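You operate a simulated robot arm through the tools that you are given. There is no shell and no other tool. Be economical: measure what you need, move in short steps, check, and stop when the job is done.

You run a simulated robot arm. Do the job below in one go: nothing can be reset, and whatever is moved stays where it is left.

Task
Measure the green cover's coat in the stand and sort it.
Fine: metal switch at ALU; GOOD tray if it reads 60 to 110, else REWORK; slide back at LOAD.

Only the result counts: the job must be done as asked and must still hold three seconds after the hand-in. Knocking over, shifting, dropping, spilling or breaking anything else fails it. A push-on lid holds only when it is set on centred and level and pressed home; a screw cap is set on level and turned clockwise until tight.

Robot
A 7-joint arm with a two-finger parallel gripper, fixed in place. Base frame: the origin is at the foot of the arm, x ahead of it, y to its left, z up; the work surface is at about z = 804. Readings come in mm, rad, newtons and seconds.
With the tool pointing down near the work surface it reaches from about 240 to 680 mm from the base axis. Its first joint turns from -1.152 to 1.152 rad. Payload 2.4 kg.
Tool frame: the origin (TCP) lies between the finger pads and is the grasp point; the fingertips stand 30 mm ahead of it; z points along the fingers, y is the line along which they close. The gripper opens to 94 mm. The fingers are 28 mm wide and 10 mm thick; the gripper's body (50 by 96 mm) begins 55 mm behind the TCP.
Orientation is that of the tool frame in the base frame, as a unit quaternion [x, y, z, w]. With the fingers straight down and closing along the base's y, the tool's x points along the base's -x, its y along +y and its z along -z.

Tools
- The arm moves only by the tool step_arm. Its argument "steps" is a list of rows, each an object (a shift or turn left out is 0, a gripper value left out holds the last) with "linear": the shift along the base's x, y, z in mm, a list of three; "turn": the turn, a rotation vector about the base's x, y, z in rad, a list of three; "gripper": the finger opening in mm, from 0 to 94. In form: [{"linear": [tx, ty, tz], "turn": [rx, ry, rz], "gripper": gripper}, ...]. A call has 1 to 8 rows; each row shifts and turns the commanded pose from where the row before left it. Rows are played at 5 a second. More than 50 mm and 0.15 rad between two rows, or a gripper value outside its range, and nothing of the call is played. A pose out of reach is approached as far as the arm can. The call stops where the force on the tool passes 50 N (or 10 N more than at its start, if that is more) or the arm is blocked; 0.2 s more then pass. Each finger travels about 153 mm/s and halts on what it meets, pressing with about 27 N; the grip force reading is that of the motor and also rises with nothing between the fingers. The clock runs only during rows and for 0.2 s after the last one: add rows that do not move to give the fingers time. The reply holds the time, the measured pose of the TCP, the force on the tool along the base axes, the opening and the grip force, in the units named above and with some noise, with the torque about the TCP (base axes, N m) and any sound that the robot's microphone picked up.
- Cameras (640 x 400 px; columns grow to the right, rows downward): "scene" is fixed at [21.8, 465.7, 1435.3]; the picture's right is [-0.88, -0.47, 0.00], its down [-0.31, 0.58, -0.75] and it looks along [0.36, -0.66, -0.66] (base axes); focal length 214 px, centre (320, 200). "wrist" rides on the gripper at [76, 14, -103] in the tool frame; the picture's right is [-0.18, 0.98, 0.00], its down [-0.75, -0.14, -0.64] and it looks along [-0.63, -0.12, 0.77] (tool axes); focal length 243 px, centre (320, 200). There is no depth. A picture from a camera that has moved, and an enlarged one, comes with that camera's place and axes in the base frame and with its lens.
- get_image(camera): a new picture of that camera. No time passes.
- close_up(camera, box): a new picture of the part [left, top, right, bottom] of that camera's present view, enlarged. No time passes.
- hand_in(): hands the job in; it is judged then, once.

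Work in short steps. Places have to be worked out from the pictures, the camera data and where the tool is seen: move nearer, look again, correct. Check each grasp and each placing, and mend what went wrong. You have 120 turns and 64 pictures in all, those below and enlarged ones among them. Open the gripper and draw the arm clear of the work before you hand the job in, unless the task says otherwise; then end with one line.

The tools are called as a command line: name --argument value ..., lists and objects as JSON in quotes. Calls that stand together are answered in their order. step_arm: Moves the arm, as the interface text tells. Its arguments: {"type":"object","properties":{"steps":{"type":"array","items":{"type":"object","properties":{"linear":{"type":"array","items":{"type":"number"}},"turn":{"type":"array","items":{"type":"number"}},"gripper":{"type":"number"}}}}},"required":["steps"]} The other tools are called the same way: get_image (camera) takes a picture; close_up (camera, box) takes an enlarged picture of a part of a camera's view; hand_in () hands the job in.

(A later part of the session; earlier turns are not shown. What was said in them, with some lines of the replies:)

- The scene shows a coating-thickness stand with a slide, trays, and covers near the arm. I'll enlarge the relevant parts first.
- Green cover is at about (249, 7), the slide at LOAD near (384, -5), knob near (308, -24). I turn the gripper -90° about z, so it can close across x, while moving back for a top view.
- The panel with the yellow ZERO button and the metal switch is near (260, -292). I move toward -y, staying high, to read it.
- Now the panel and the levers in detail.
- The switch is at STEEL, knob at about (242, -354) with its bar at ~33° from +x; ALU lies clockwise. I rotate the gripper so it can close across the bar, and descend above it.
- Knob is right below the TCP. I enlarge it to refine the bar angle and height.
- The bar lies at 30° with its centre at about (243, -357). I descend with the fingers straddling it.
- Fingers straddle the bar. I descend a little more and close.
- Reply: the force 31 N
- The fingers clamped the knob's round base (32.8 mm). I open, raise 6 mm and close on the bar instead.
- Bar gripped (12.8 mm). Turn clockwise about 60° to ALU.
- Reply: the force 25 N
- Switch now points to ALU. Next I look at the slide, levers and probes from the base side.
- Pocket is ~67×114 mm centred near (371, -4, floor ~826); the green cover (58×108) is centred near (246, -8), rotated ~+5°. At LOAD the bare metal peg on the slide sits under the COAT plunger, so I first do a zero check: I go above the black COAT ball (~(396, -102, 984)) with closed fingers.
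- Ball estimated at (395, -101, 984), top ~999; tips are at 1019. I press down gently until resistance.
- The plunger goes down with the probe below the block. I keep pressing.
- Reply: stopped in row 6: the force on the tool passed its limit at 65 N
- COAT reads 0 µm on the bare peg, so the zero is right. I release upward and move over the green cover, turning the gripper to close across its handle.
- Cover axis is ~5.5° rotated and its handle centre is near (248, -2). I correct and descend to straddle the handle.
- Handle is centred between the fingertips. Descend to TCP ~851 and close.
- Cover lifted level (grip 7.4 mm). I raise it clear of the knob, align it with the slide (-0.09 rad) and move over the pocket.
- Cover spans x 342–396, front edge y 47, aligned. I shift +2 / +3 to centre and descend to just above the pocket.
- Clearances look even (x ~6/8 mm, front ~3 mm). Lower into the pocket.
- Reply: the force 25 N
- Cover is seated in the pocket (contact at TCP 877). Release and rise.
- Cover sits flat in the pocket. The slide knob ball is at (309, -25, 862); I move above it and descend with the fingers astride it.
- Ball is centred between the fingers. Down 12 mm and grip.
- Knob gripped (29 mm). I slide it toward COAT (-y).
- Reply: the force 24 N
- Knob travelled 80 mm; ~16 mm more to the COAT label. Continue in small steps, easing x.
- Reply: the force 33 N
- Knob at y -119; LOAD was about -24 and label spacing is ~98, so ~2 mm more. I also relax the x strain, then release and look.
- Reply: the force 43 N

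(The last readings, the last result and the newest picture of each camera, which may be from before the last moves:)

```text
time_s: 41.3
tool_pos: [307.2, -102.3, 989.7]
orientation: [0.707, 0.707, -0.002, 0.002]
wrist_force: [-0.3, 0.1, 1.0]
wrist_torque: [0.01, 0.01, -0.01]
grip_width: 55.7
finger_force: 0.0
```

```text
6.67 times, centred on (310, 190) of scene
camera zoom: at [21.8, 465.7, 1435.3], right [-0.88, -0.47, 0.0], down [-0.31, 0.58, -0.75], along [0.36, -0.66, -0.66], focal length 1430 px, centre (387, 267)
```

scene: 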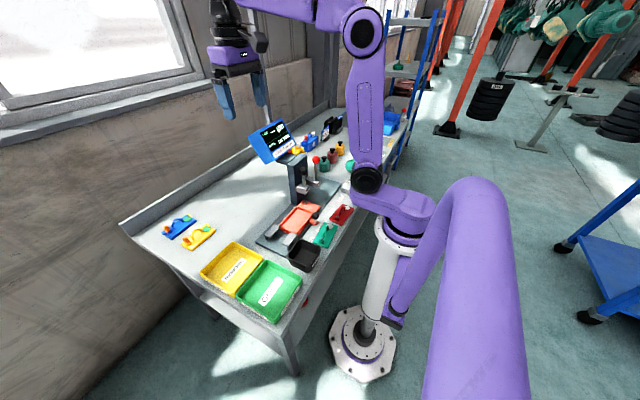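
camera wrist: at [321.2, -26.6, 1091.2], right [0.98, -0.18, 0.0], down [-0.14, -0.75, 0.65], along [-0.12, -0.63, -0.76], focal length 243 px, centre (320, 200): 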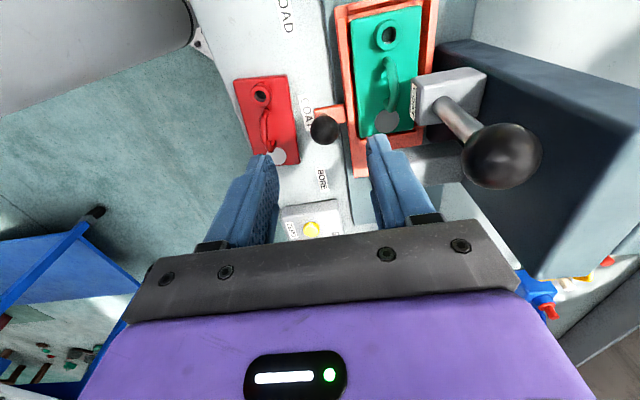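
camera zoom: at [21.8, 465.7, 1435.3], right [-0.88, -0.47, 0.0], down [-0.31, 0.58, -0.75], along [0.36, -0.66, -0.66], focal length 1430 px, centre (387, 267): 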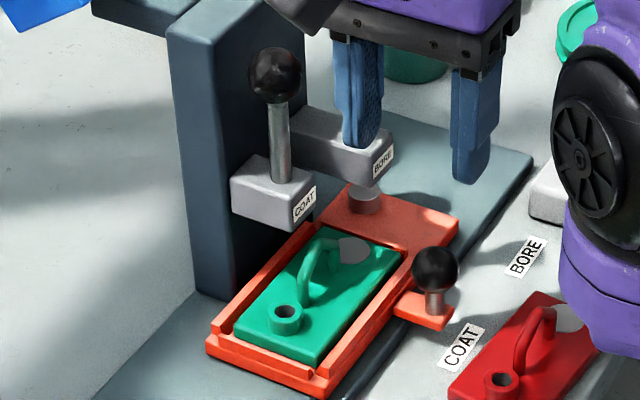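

Slide is at COAT (knob travelled 99 mm). I raise, turn the gripper back to the proven pressing orientation and go above the COAT ball.

step_arm --steps '[{"linear": [0, 0, 40], "gripper": 0, "turn": [0, 0, 0.14]}, {"linear": [0, 0, 40], "turn": [0, 0, 0.14]}, {"linear": [0, 0, 0], "turn": [0, 0, 0.15]}, {"turn": [0, 0, 0.15]}, {"turn": [0, 0, 0.15]}, {"turn": [0, 0, 0.15]}, {"turn": [0, 0, 0.15]}, {"turn": [0, 0, 0.15]}]'

step_arm --steps '[{"turn": [0, 0, 0.15]}, {"turn": [0, 0, 0.15]}, {"linear": [30, 0, 0], "turn": [0, 0, 0.09]}, {"linear": [30, 0, 0]}, {"linear": [26.5, 0, 0]}, {"linear": [0, 0, -25]}, {"linear": [0, 0, -10]}, {"linear": [0, 0, -5]}]'

```text
time_s: 43.1
tool_pos: [306.8, -102.7, 1068.9]
orientation: [0.192, 0.981, -0.001, 0.002]
wrist_force: [-0.1, 0.4, -0.2]
wrist_torque: [0.01, 0.0, 0.01]
grip_width: 0.0
finger_force: 27.2
```

```text
time_s: 44.9
tool_pos: [393.8, -104.1, 1028.1]
orientation: [0.0, 1.0, 0.0, 0.002]
wrist_force: [0.2, -1.1, 2.7]
wrist_torque: [-0.04, 0.0, -0.01]
grip_width: 0.0
finger_force: 26.4
```

Just touching the ball. Press down slowly.

step_arm --steps '[{"linear": [0, 1, -7]}, {"linear": [0, 0, -7]}, {"linear": [0, 0, -7]}, {"linear": [0, 0, -6]}, {"linear": [0, 0, -5]}, {"linear": [0, 0, -4]}, {"linear": [0, 0, -4]}, {"linear": [0, 0, 0]}]'

close_up --camera "scene" --box '[240, 110, 360, 220]'

```text
time_s: 46.8
tool_pos: [394.1, -101.2, 989.9]
orientation: [0.0, 1.0, 0.0, 0.003]
wrist_force: [-6.3, 2.2, 19.9]
wrist_torque: [0.15, 0.18, -0.01]
grip_width: 0.0
finger_force: 26.8
stopped in row 8: the force on the tool passed its limit at 52 N (the readings are from after the stop); the commanded pose is now the measured one
```

```text
3.64 times, centred on (300, 165) of scene
camera zoom: at [21.3, 465.8, 1435.2], right [-0.88, -0.47, 0.0], down [-0.31, 0.58, -0.75], along [0.36, -0.66, -0.66], focal length 780 px, centre (393, 327)
```

zoom: 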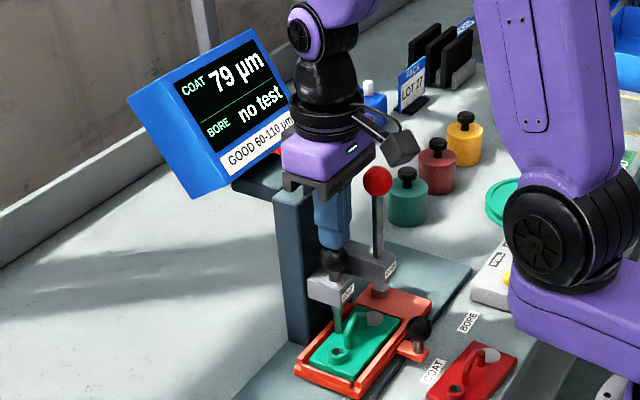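

COAT shows 79 µm — within 60–110, so GOOD. I confirm by enlarging, then release.

close_up --camera "scene" --box '[270, 110, 320, 160]'

step_arm --steps '[{"linear": [0, 0, 30]}, {"linear": [0, 0, 40]}, {"linear": [0, 0, 20]}, {"linear": [-28, -6, 0], "turn": [0, 0, -0.15]}, {"linear": [-28, -6, 0], "turn": [0, 0, -0.15]}, {"linear": [-30, -7, 0], "turn": [0, 0, -0.15]}, {"turn": [0, 0, -0.15]}, {"turn": [0, 0, -0.15], "gripper": 56}]'

step_arm --steps '[{"turn": [0, 0, -0.15]}, {"turn": [0, 0, -0.15]}, {"turn": [0, 0, -0.15]}, {"turn": [0, 0, -0.15]}, {"linear": [0, 0, -40], "turn": [0, 0, -0.15]}, {"linear": [0, 0, -40], "turn": [0, 0, -0.0708]}, {"linear": [0, 0, -40]}, {"linear": [0, 0, -30]}]'

get_image --camera "wrist"

```text
8.00 times, centred on (295, 135) of scene
camera zoom: at [21.3, 465.8, 1435.2], right [-0.88, -0.47, 0.0], down [-0.31, 0.58, -0.75], along [0.36, -0.66, -0.66], focal length 1716 px, centre (520, 720)
```

zoom: 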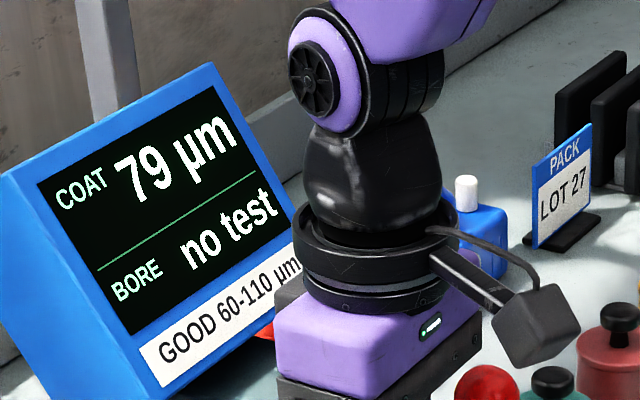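

```text
time_s: 48.6
tool_pos: [310.9, -121.3, 1079.1]
orientation: [0.368, 0.93, -0.002, 0.003]
wrist_force: [0.1, -0.1, -1.0]
wrist_torque: [-0.02, -0.01, 0.02]
grip_width: 55.9
finger_force: 0.1
```

```text
time_s: 50.4
tool_pos: [311.1, -120.8, 927.0]
orientation: [0.707, 0.708, -0.002, 0.001]
wrist_force: [-0.3, 0.1, 0.5]
wrist_torque: [0.01, 0.0, -0.02]
grip_width: 55.9
finger_force: 0.0
```

```text
20 pictures are left
camera wrist: at [324.2, -45.8, 1029.4], right [0.98, -0.18, 0.0], down [-0.14, -0.75, 0.65], along [-0.12, -0.64, -0.76], focal length 243 px, centre (320, 200)
```

wrist: 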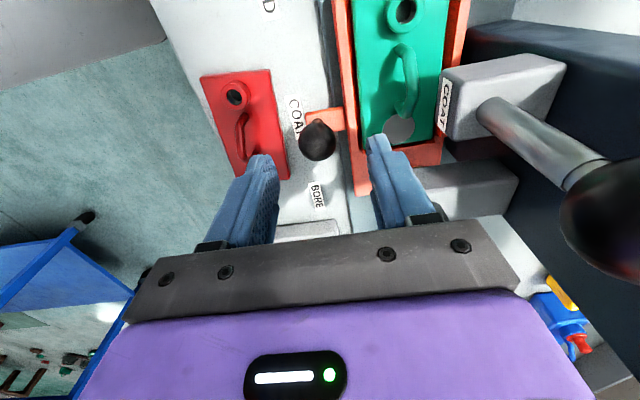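

Confirmed 79 µm. Knob ball is near (307, -124); I shift, descend and grip it.

step_arm --steps '[{"linear": [-3, -2, -25]}, {"linear": [0, 0, -15]}, {"linear": [0, 0, -8]}, {"gripper": 0}, {"linear": [0, 0, 0]}, {"linear": [0, 0, 0]}]'

```text
time_s: 51.8
tool_pos: [306.8, -124.1, 879.1]
orientation: [0.707, 0.707, -0.002, 0.001]
wrist_force: [3.1, 0.8, -8.7]
wrist_torque: [0.0, -0.1, 0.02]
grip_width: 29.2
finger_force: 45.5
```

Gripped. I slide it back +y by ~99 mm to LOAD.

step_arm --steps '[{"linear": [0, 8, 0]}, {"linear": [0, 13, 0]}, {"linear": [0, 13, 0]}, {"linear": [0, 13, 0]}, {"linear": [0, 13, 0]}, {"linear": [0, 13, 0]}, {"linear": [0, 12, 0]}, {"linear": [0, 8, 0]}]'

step_arm --steps '[{"linear": [0, 3, 0]}, {"linear": [0, 2.5, 0]}, {"linear": [0, 0, 0]}]'

close_up --camera "scene" --box '[260, 180, 340, 240]'

```text
time_s: 53.6
tool_pos: [306.6, -29.8, 881.6]
orientation: [0.707, 0.708, -0.002, 0.001]
wrist_force: [9.5, 1.6, -14.5]
wrist_torque: [0.04, -0.3, -0.06]
grip_width: 29.0
finger_force: 45.2
```

```text
time_s: 54.4
tool_pos: [308.2, -25.0, 880.5]
orientation: [0.707, 0.708, -0.003, 0.001]
wrist_force: [14.8, 1.5, -42.9]
wrist_torque: [0.36, -0.26, 0.12]
grip_width: 29.4
finger_force: 45.4
```

```text
6.67 times, centred on (300, 210) of scene
camera zoom: at [22.6, 465.7, 1435.3], right [-0.88, -0.47, 0.0], down [-0.31, 0.58, -0.75], along [0.36, -0.66, -0.66], focal length 1430 px, centre (453, 133)
```

zoom: 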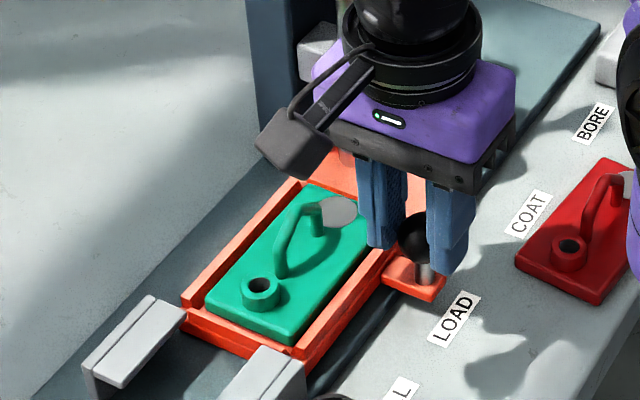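

The slide looks back where it started. Release, rise, and compare with the earlier LOAD picture.

step_arm --steps '[{"gripper": 56}, {"linear": [0, 0, 0]}, {"linear": [0, 0, 30]}, {"linear": [0, 0, 40]}, {"linear": [0, 0, 30]}, {"linear": [32, 11, 0]}, {"linear": [32, 12, 0], "gripper": 40}, {"linear": [0, 0, 0]}]'

close_up --camera "scene" --box '[260, 180, 340, 240]'

get_image --camera "wrist"

```text
time_s: 56.2
tool_pos: [366.1, -4.0, 981.3]
orientation: [0.707, 0.707, -0.002, 0.001]
wrist_force: [0.0, -0.4, 0.5]
wrist_torque: [-0.03, 0.0, 0.03]
grip_width: 39.9
finger_force: 0.0
```

```text
6.67 times, centred on (300, 210) of scene
camera zoom: at [21.8, 465.7, 1435.3], right [-0.88, -0.47, 0.0], down [-0.31, 0.58, -0.75], along [0.36, -0.66, -0.66], focal length 1430 px, centre (453, 133)
```

zoom: 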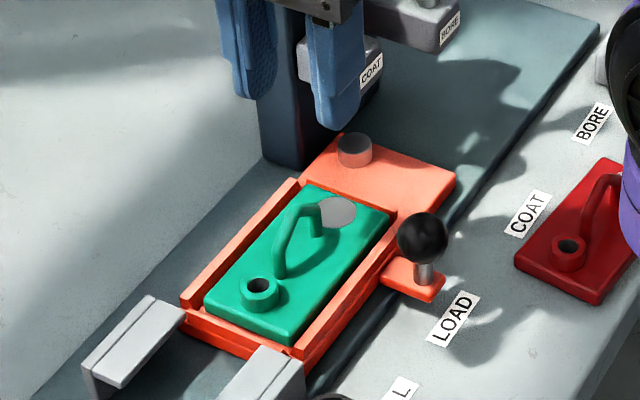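

```text
17 pictures are left
camera wrist: at [380.1, 70.5, 1081.5], right [0.98, -0.18, 0.0], down [-0.14, -0.75, 0.65], along [-0.12, -0.64, -0.76], focal length 243 px, centre (320, 200)
```

wrist: 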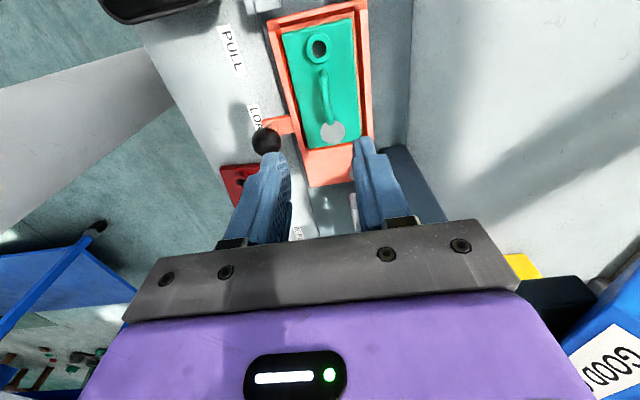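

The slide is exactly at its initial LOAD position. I descend on the cover's handle again at (373, -3) and grip.

step_arm --steps '[{"linear": [6.5, 1, -40]}, {"linear": [0, 0, -40]}, {"linear": [0, 0, -14]}, {"linear": [0, 0, -8]}, {"gripper": 0}, {"linear": [0, 0, 0]}, {"linear": [0, 0, 0]}]'

step_arm --steps '[{"linear": [0, 0, 8]}, {"linear": [0, 0, 20]}, {"linear": [0, 0, 40]}, {"linear": [0, 0, 30]}, {"linear": [0, 0, 0]}]'

get_image --camera "scene"

close_up --camera "scene" --box '[190, 180, 350, 330]'

```text
time_s: 57.8
tool_pos: [374.5, -4.1, 879.9]
orientation: [0.707, 0.707, -0.002, 0.001]
wrist_force: [0.4, 0.3, 0.0]
wrist_torque: [-0.05, 0.03, -0.01]
grip_width: 7.5
finger_force: 27.3
```

```text
time_s: 59.0
tool_pos: [374.6, -1.4, 979.4]
orientation: [0.708, 0.707, -0.003, 0.001]
wrist_force: [0.3, 0.0, -2.7]
wrist_torque: [-0.02, 0.01, 0.04]
grip_width: 7.6
finger_force: 27.4
```

```text
16 pictures are left
```

scene: 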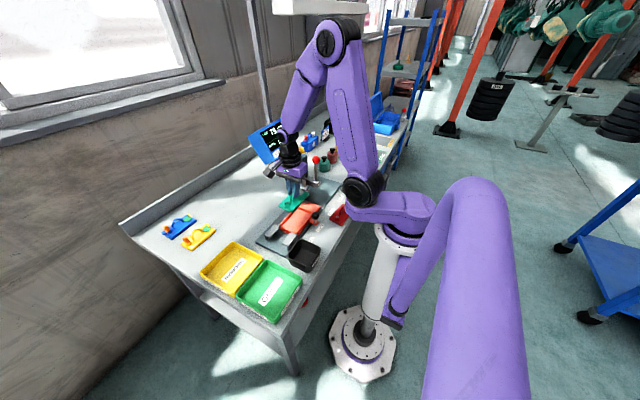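

```text
2.67 times, centred on (270, 255) of scene
camera zoom: at [21.8, 465.7, 1435.3], right [-0.88, -0.47, 0.0], down [-0.31, 0.58, -0.75], along [0.36, -0.66, -0.66], focal length 572 px, centre (453, 53)
```

zoom: 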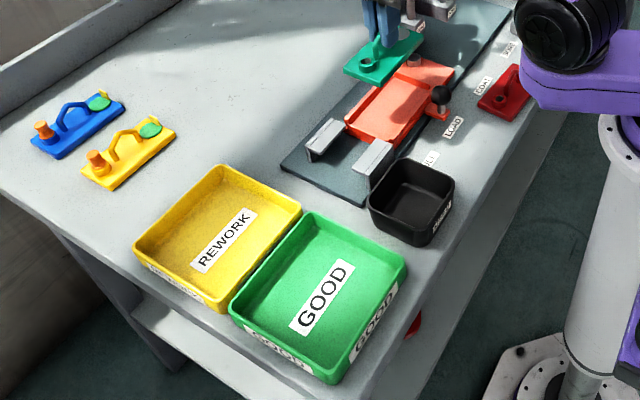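

Cover in hand. The GOOD tray spans about x 218–353, y 208–338, centre (286, 273). I carry the cover there, turning +90° so its long axis lies along the tray's longer side.

step_arm --steps '[{"linear": [-8, 25, 0], "turn": [0, 0, 0.14]}, {"linear": [-8, 25, 0], "turn": [0, 0, 0.14]}, {"linear": [-8, 25, 0], "turn": [0, 0, 0.14]}, {"linear": [-8, 25, 0], "turn": [0, 0, 0.14]}, {"linear": [-8, 25, 0], "turn": [0, 0, 0.14]}, {"linear": [-8, 25, 0], "turn": [0, 0, 0.14]}, {"linear": [-8, 25, 0], "turn": [0, 0, 0.14]}, {"linear": [-8, 25, 0], "turn": [0, 0, 0.14]}]'

step_arm --steps '[{"linear": [-8, 25, 0], "turn": [0, 0, 0.15]}, {"linear": [-8, 25, 0], "turn": [0, 0, 0.15]}, {"linear": [-8, 25, 0], "turn": [0, 0, 0.15]}, {"linear": [0, 0, 0]}, {"linear": [0, 0, 0]}]'

get_image --camera "wrist"

close_up --camera "scene" --box '[190, 180, 350, 330]'

```text
time_s: 60.8
tool_pos: [314.3, 201.6, 979.1]
orientation: [0.222, 0.975, -0.001, 0.002]
wrist_force: [0.7, -0.2, -3.4]
wrist_torque: [-0.02, -0.04, 0.0]
grip_width: 7.4
finger_force: 26.8
```

```text
time_s: 62.0
tool_pos: [291.2, 274.6, 979.3]
orientation: [-0.001, 1.0, 0.0, 0.003]
wrist_force: [0.4, -0.5, -2.5]
wrist_torque: [0.01, -0.02, 0.01]
grip_width: 7.5
finger_force: 26.7
```

```text
14 pictures are left
camera wrist: at [213.1, 286.8, 1081.3], right [0.18, 0.98, 0.0], down [0.75, -0.14, 0.65], along [0.64, -0.12, -0.76], focal length 243 px, centre (320, 200)
```

wrist: 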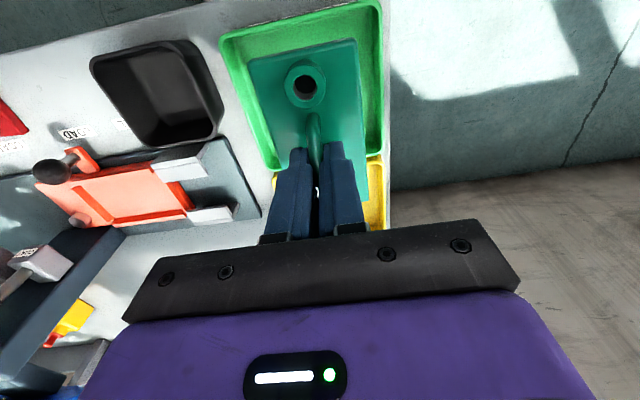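

```text
2.67 times, centred on (270, 255) of scene
camera zoom: at [21.8, 465.7, 1435.3], right [-0.88, -0.47, 0.0], down [-0.31, 0.58, -0.75], along [0.36, -0.66, -0.66], focal length 572 px, centre (453, 53)
```

zoom: 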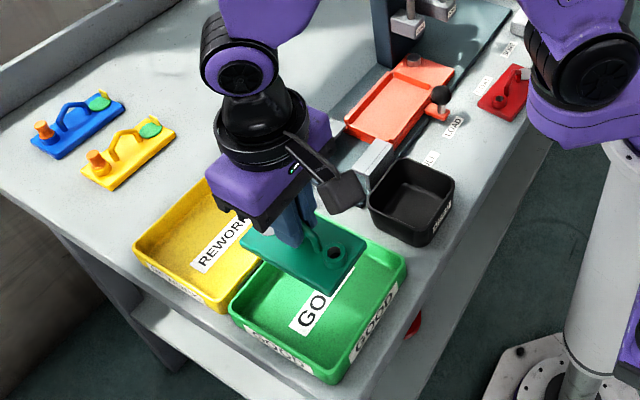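

Tray averages to centre ≈(291, 268); cover centre is at (288, 273). I shift (+3, -5) and lower toward the tray floor.

step_arm --steps '[{"linear": [3, -5, -30]}, {"linear": [0, 0, -30]}, {"linear": [0, 0, -20]}, {"linear": [0, 0, 0]}]'

get_image --camera "wrist"

close_up --camera "scene" --box '[190, 220, 330, 330]'

```text
time_s: 63.0
tool_pos: [291.8, 269.8, 896.7]
orientation: [0.0, 1.0, -0.001, 0.002]
wrist_force: [0.3, 1.0, -2.4]
wrist_torque: [-0.01, -0.03, 0.02]
grip_width: 7.5
finger_force: 27.2
```

```text
12 pictures are left
camera wrist: at [213.5, 283.7, 998.5], right [0.18, 0.98, 0.0], down [0.75, -0.14, 0.65], along [0.64, -0.12, -0.76], focal length 243 px, centre (320, 200)
```

wrist: 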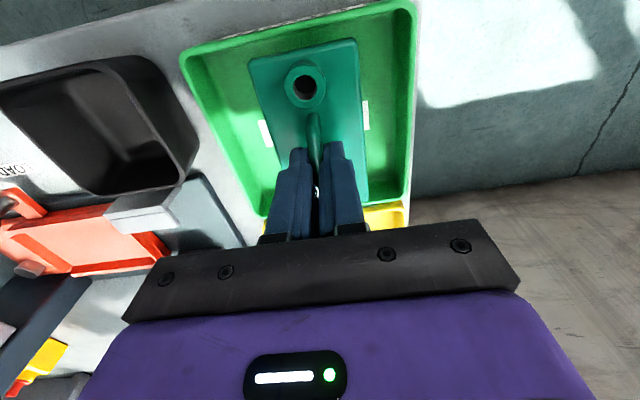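

```text
3.64 times, centred on (260, 275) of scene
camera zoom: at [21.8, 465.7, 1435.3], right [-0.88, -0.47, 0.0], down [-0.31, 0.58, -0.75], along [0.36, -0.66, -0.66], focal length 780 px, centre (538, -73)
```

zoom: 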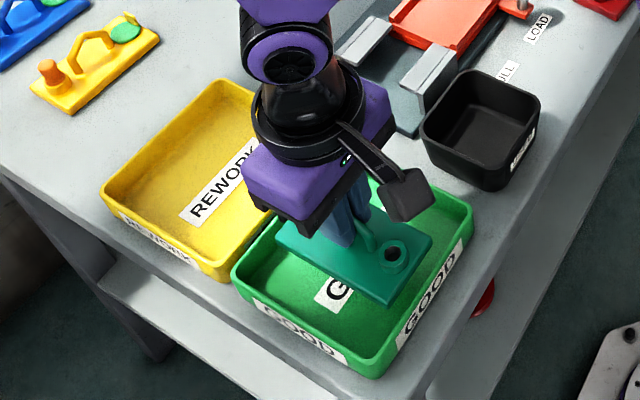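

Cover is inside the tray outline; another (+3, -2) centres it. Lower to contact in small steps.

step_arm --steps '[{"linear": [3, -2, -10]}, {"linear": [0, 0, -10]}, {"linear": [0, 0, -8]}, {"linear": [0, 0, -5]}, {"linear": [0, 0, -3]}, {"linear": [0, 0, 0]}]'

```text
time_s: 64.4
tool_pos: [295.1, 268.4, 861.0]
orientation: [0.0, 1.0, -0.001, 0.003]
wrist_force: [-0.3, 0.6, -2.8]
wrist_torque: [0.01, -0.02, 0.03]
grip_width: 7.6
finger_force: 27.2
```

step_arm --steps '[{"linear": [0, 0, -2]}, {"linear": [0, 0, -2]}, {"linear": [0, 0, -2]}, {"linear": [0, 0, 0]}]'

```text
time_s: 65.4
tool_pos: [295.8, 269.3, 855.5]
orientation: [0.0, 1.0, 0.0, 0.003]
wrist_force: [-3.6, 3.0, 25.7]
wrist_torque: [0.02, 0.06, -0.01]
grip_width: 7.7
finger_force: 26.8
```

The cover rests on the tray floor (contact force 26 N). I ease up, open and rise.

step_arm --steps '[{"linear": [0, 0, 1.5]}, {"gripper": 36}, {"linear": [0, 0, 0]}, {"linear": [0, 0, 25]}, {"linear": [0, 0, 45]}, {"linear": [0, 0, 45]}, {"linear": [0, 0, 45]}, {"linear": [0, 0, 0]}]'

get_image --camera "wrist"

close_up --camera "scene" --box '[190, 180, 350, 330]'

```text
time_s: 67.2
tool_pos: [298.0, 266.8, 1016.4]
orientation: [0.0, 1.0, 0.0, 0.002]
wrist_force: [0.1, -0.3, 0.1]
wrist_torque: [0.01, 0.0, 0.01]
grip_width: 35.7
finger_force: 0.0
```

```text
10 pictures are left
camera wrist: at [218.8, 279.3, 1117.4], right [0.18, 0.98, 0.0], down [0.75, -0.14, 0.65], along [0.63, -0.12, -0.76], focal length 243 px, centre (320, 200)
```

wrist: 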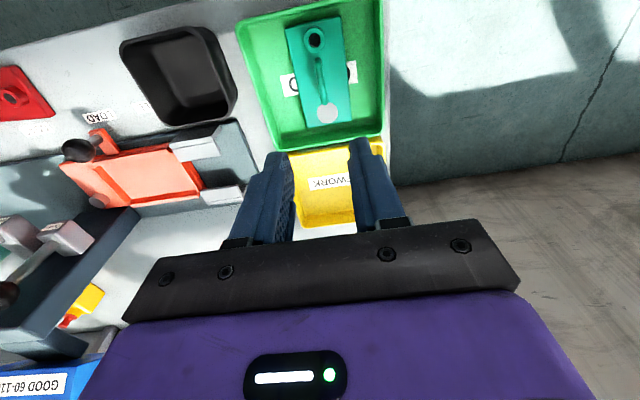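

```text
2.67 times, centred on (270, 255) of scene
camera zoom: at [21.8, 465.7, 1435.3], right [-0.88, -0.47, 0.0], down [-0.31, 0.58, -0.75], along [0.36, -0.66, -0.66], focal length 572 px, centre (453, 53)
```

zoom: 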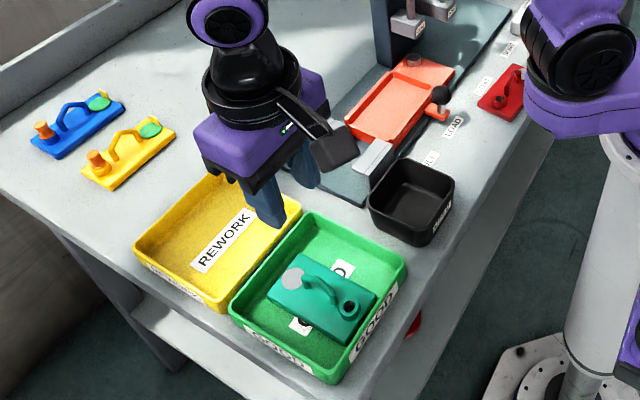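

The cover lies flat in GOOD, the slide is at LOAD and the switch was left at ALU. I draw the arm up and clear.

step_arm --steps '[{"linear": [0, 0, 45], "gripper": 94}, {"linear": [0, 0, 45]}, {"linear": [20, -40, 45]}, {"linear": [20, -40, 45]}, {"linear": [0, 0, 0]}]'

get_image --camera "scene"

close_up --camera "scene" --box '[270, 120, 390, 240]'

```text
refused: row 3 steps farther than a row can; nothing moved
```

```text
8 pictures are left
```

scene: 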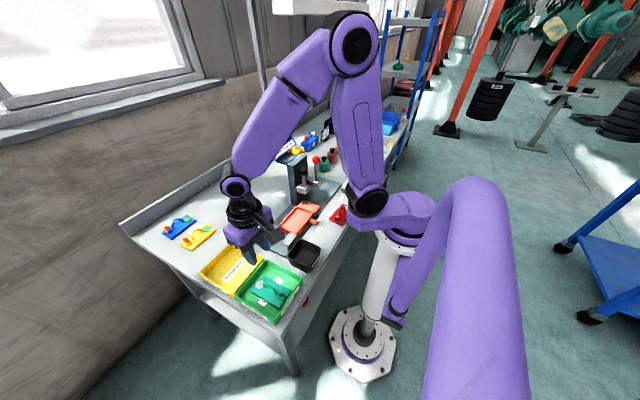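

```text
3.33 times, centred on (330, 180) of scene
camera zoom: at [21.8, 465.7, 1435.3], right [-0.88, -0.47, 0.0], down [-0.31, 0.58, -0.75], along [0.36, -0.66, -0.66], focal length 715 px, centre (287, 267)
```

zoom: 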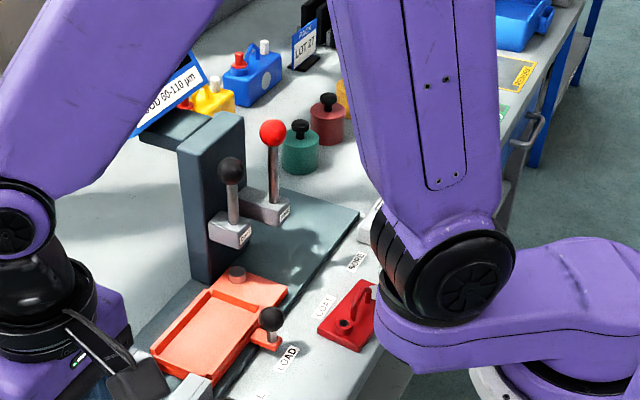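

That retreat was refused for one over-long row; I repeat it as a plain straight lift.

step_arm --steps '[{"linear": [0, 0, 45], "gripper": 94}, {"linear": [0, 0, 45]}, {"linear": [0, 0, 45]}, {"linear": [0, 0, 0]}, {"linear": [0, 0, 0]}]'

```text
time_s: 68.4
tool_pos: [295.2, 267.2, 1152.9]
orientation: [0.0, 1.0, -0.001, 0.002]
wrist_force: [-0.1, -0.8, 1.1]
wrist_torque: [0.02, 0.03, 0.0]
grip_width: 93.9
finger_force: 0.2
```

Gripper open and clear, everything in place; handing in.

hand_in

```text
The job is handed in.
```

The green cover's coat read 79 µm with the metal switch at ALU, so it is in the GOOD tray, and the slide is back at LOAD.
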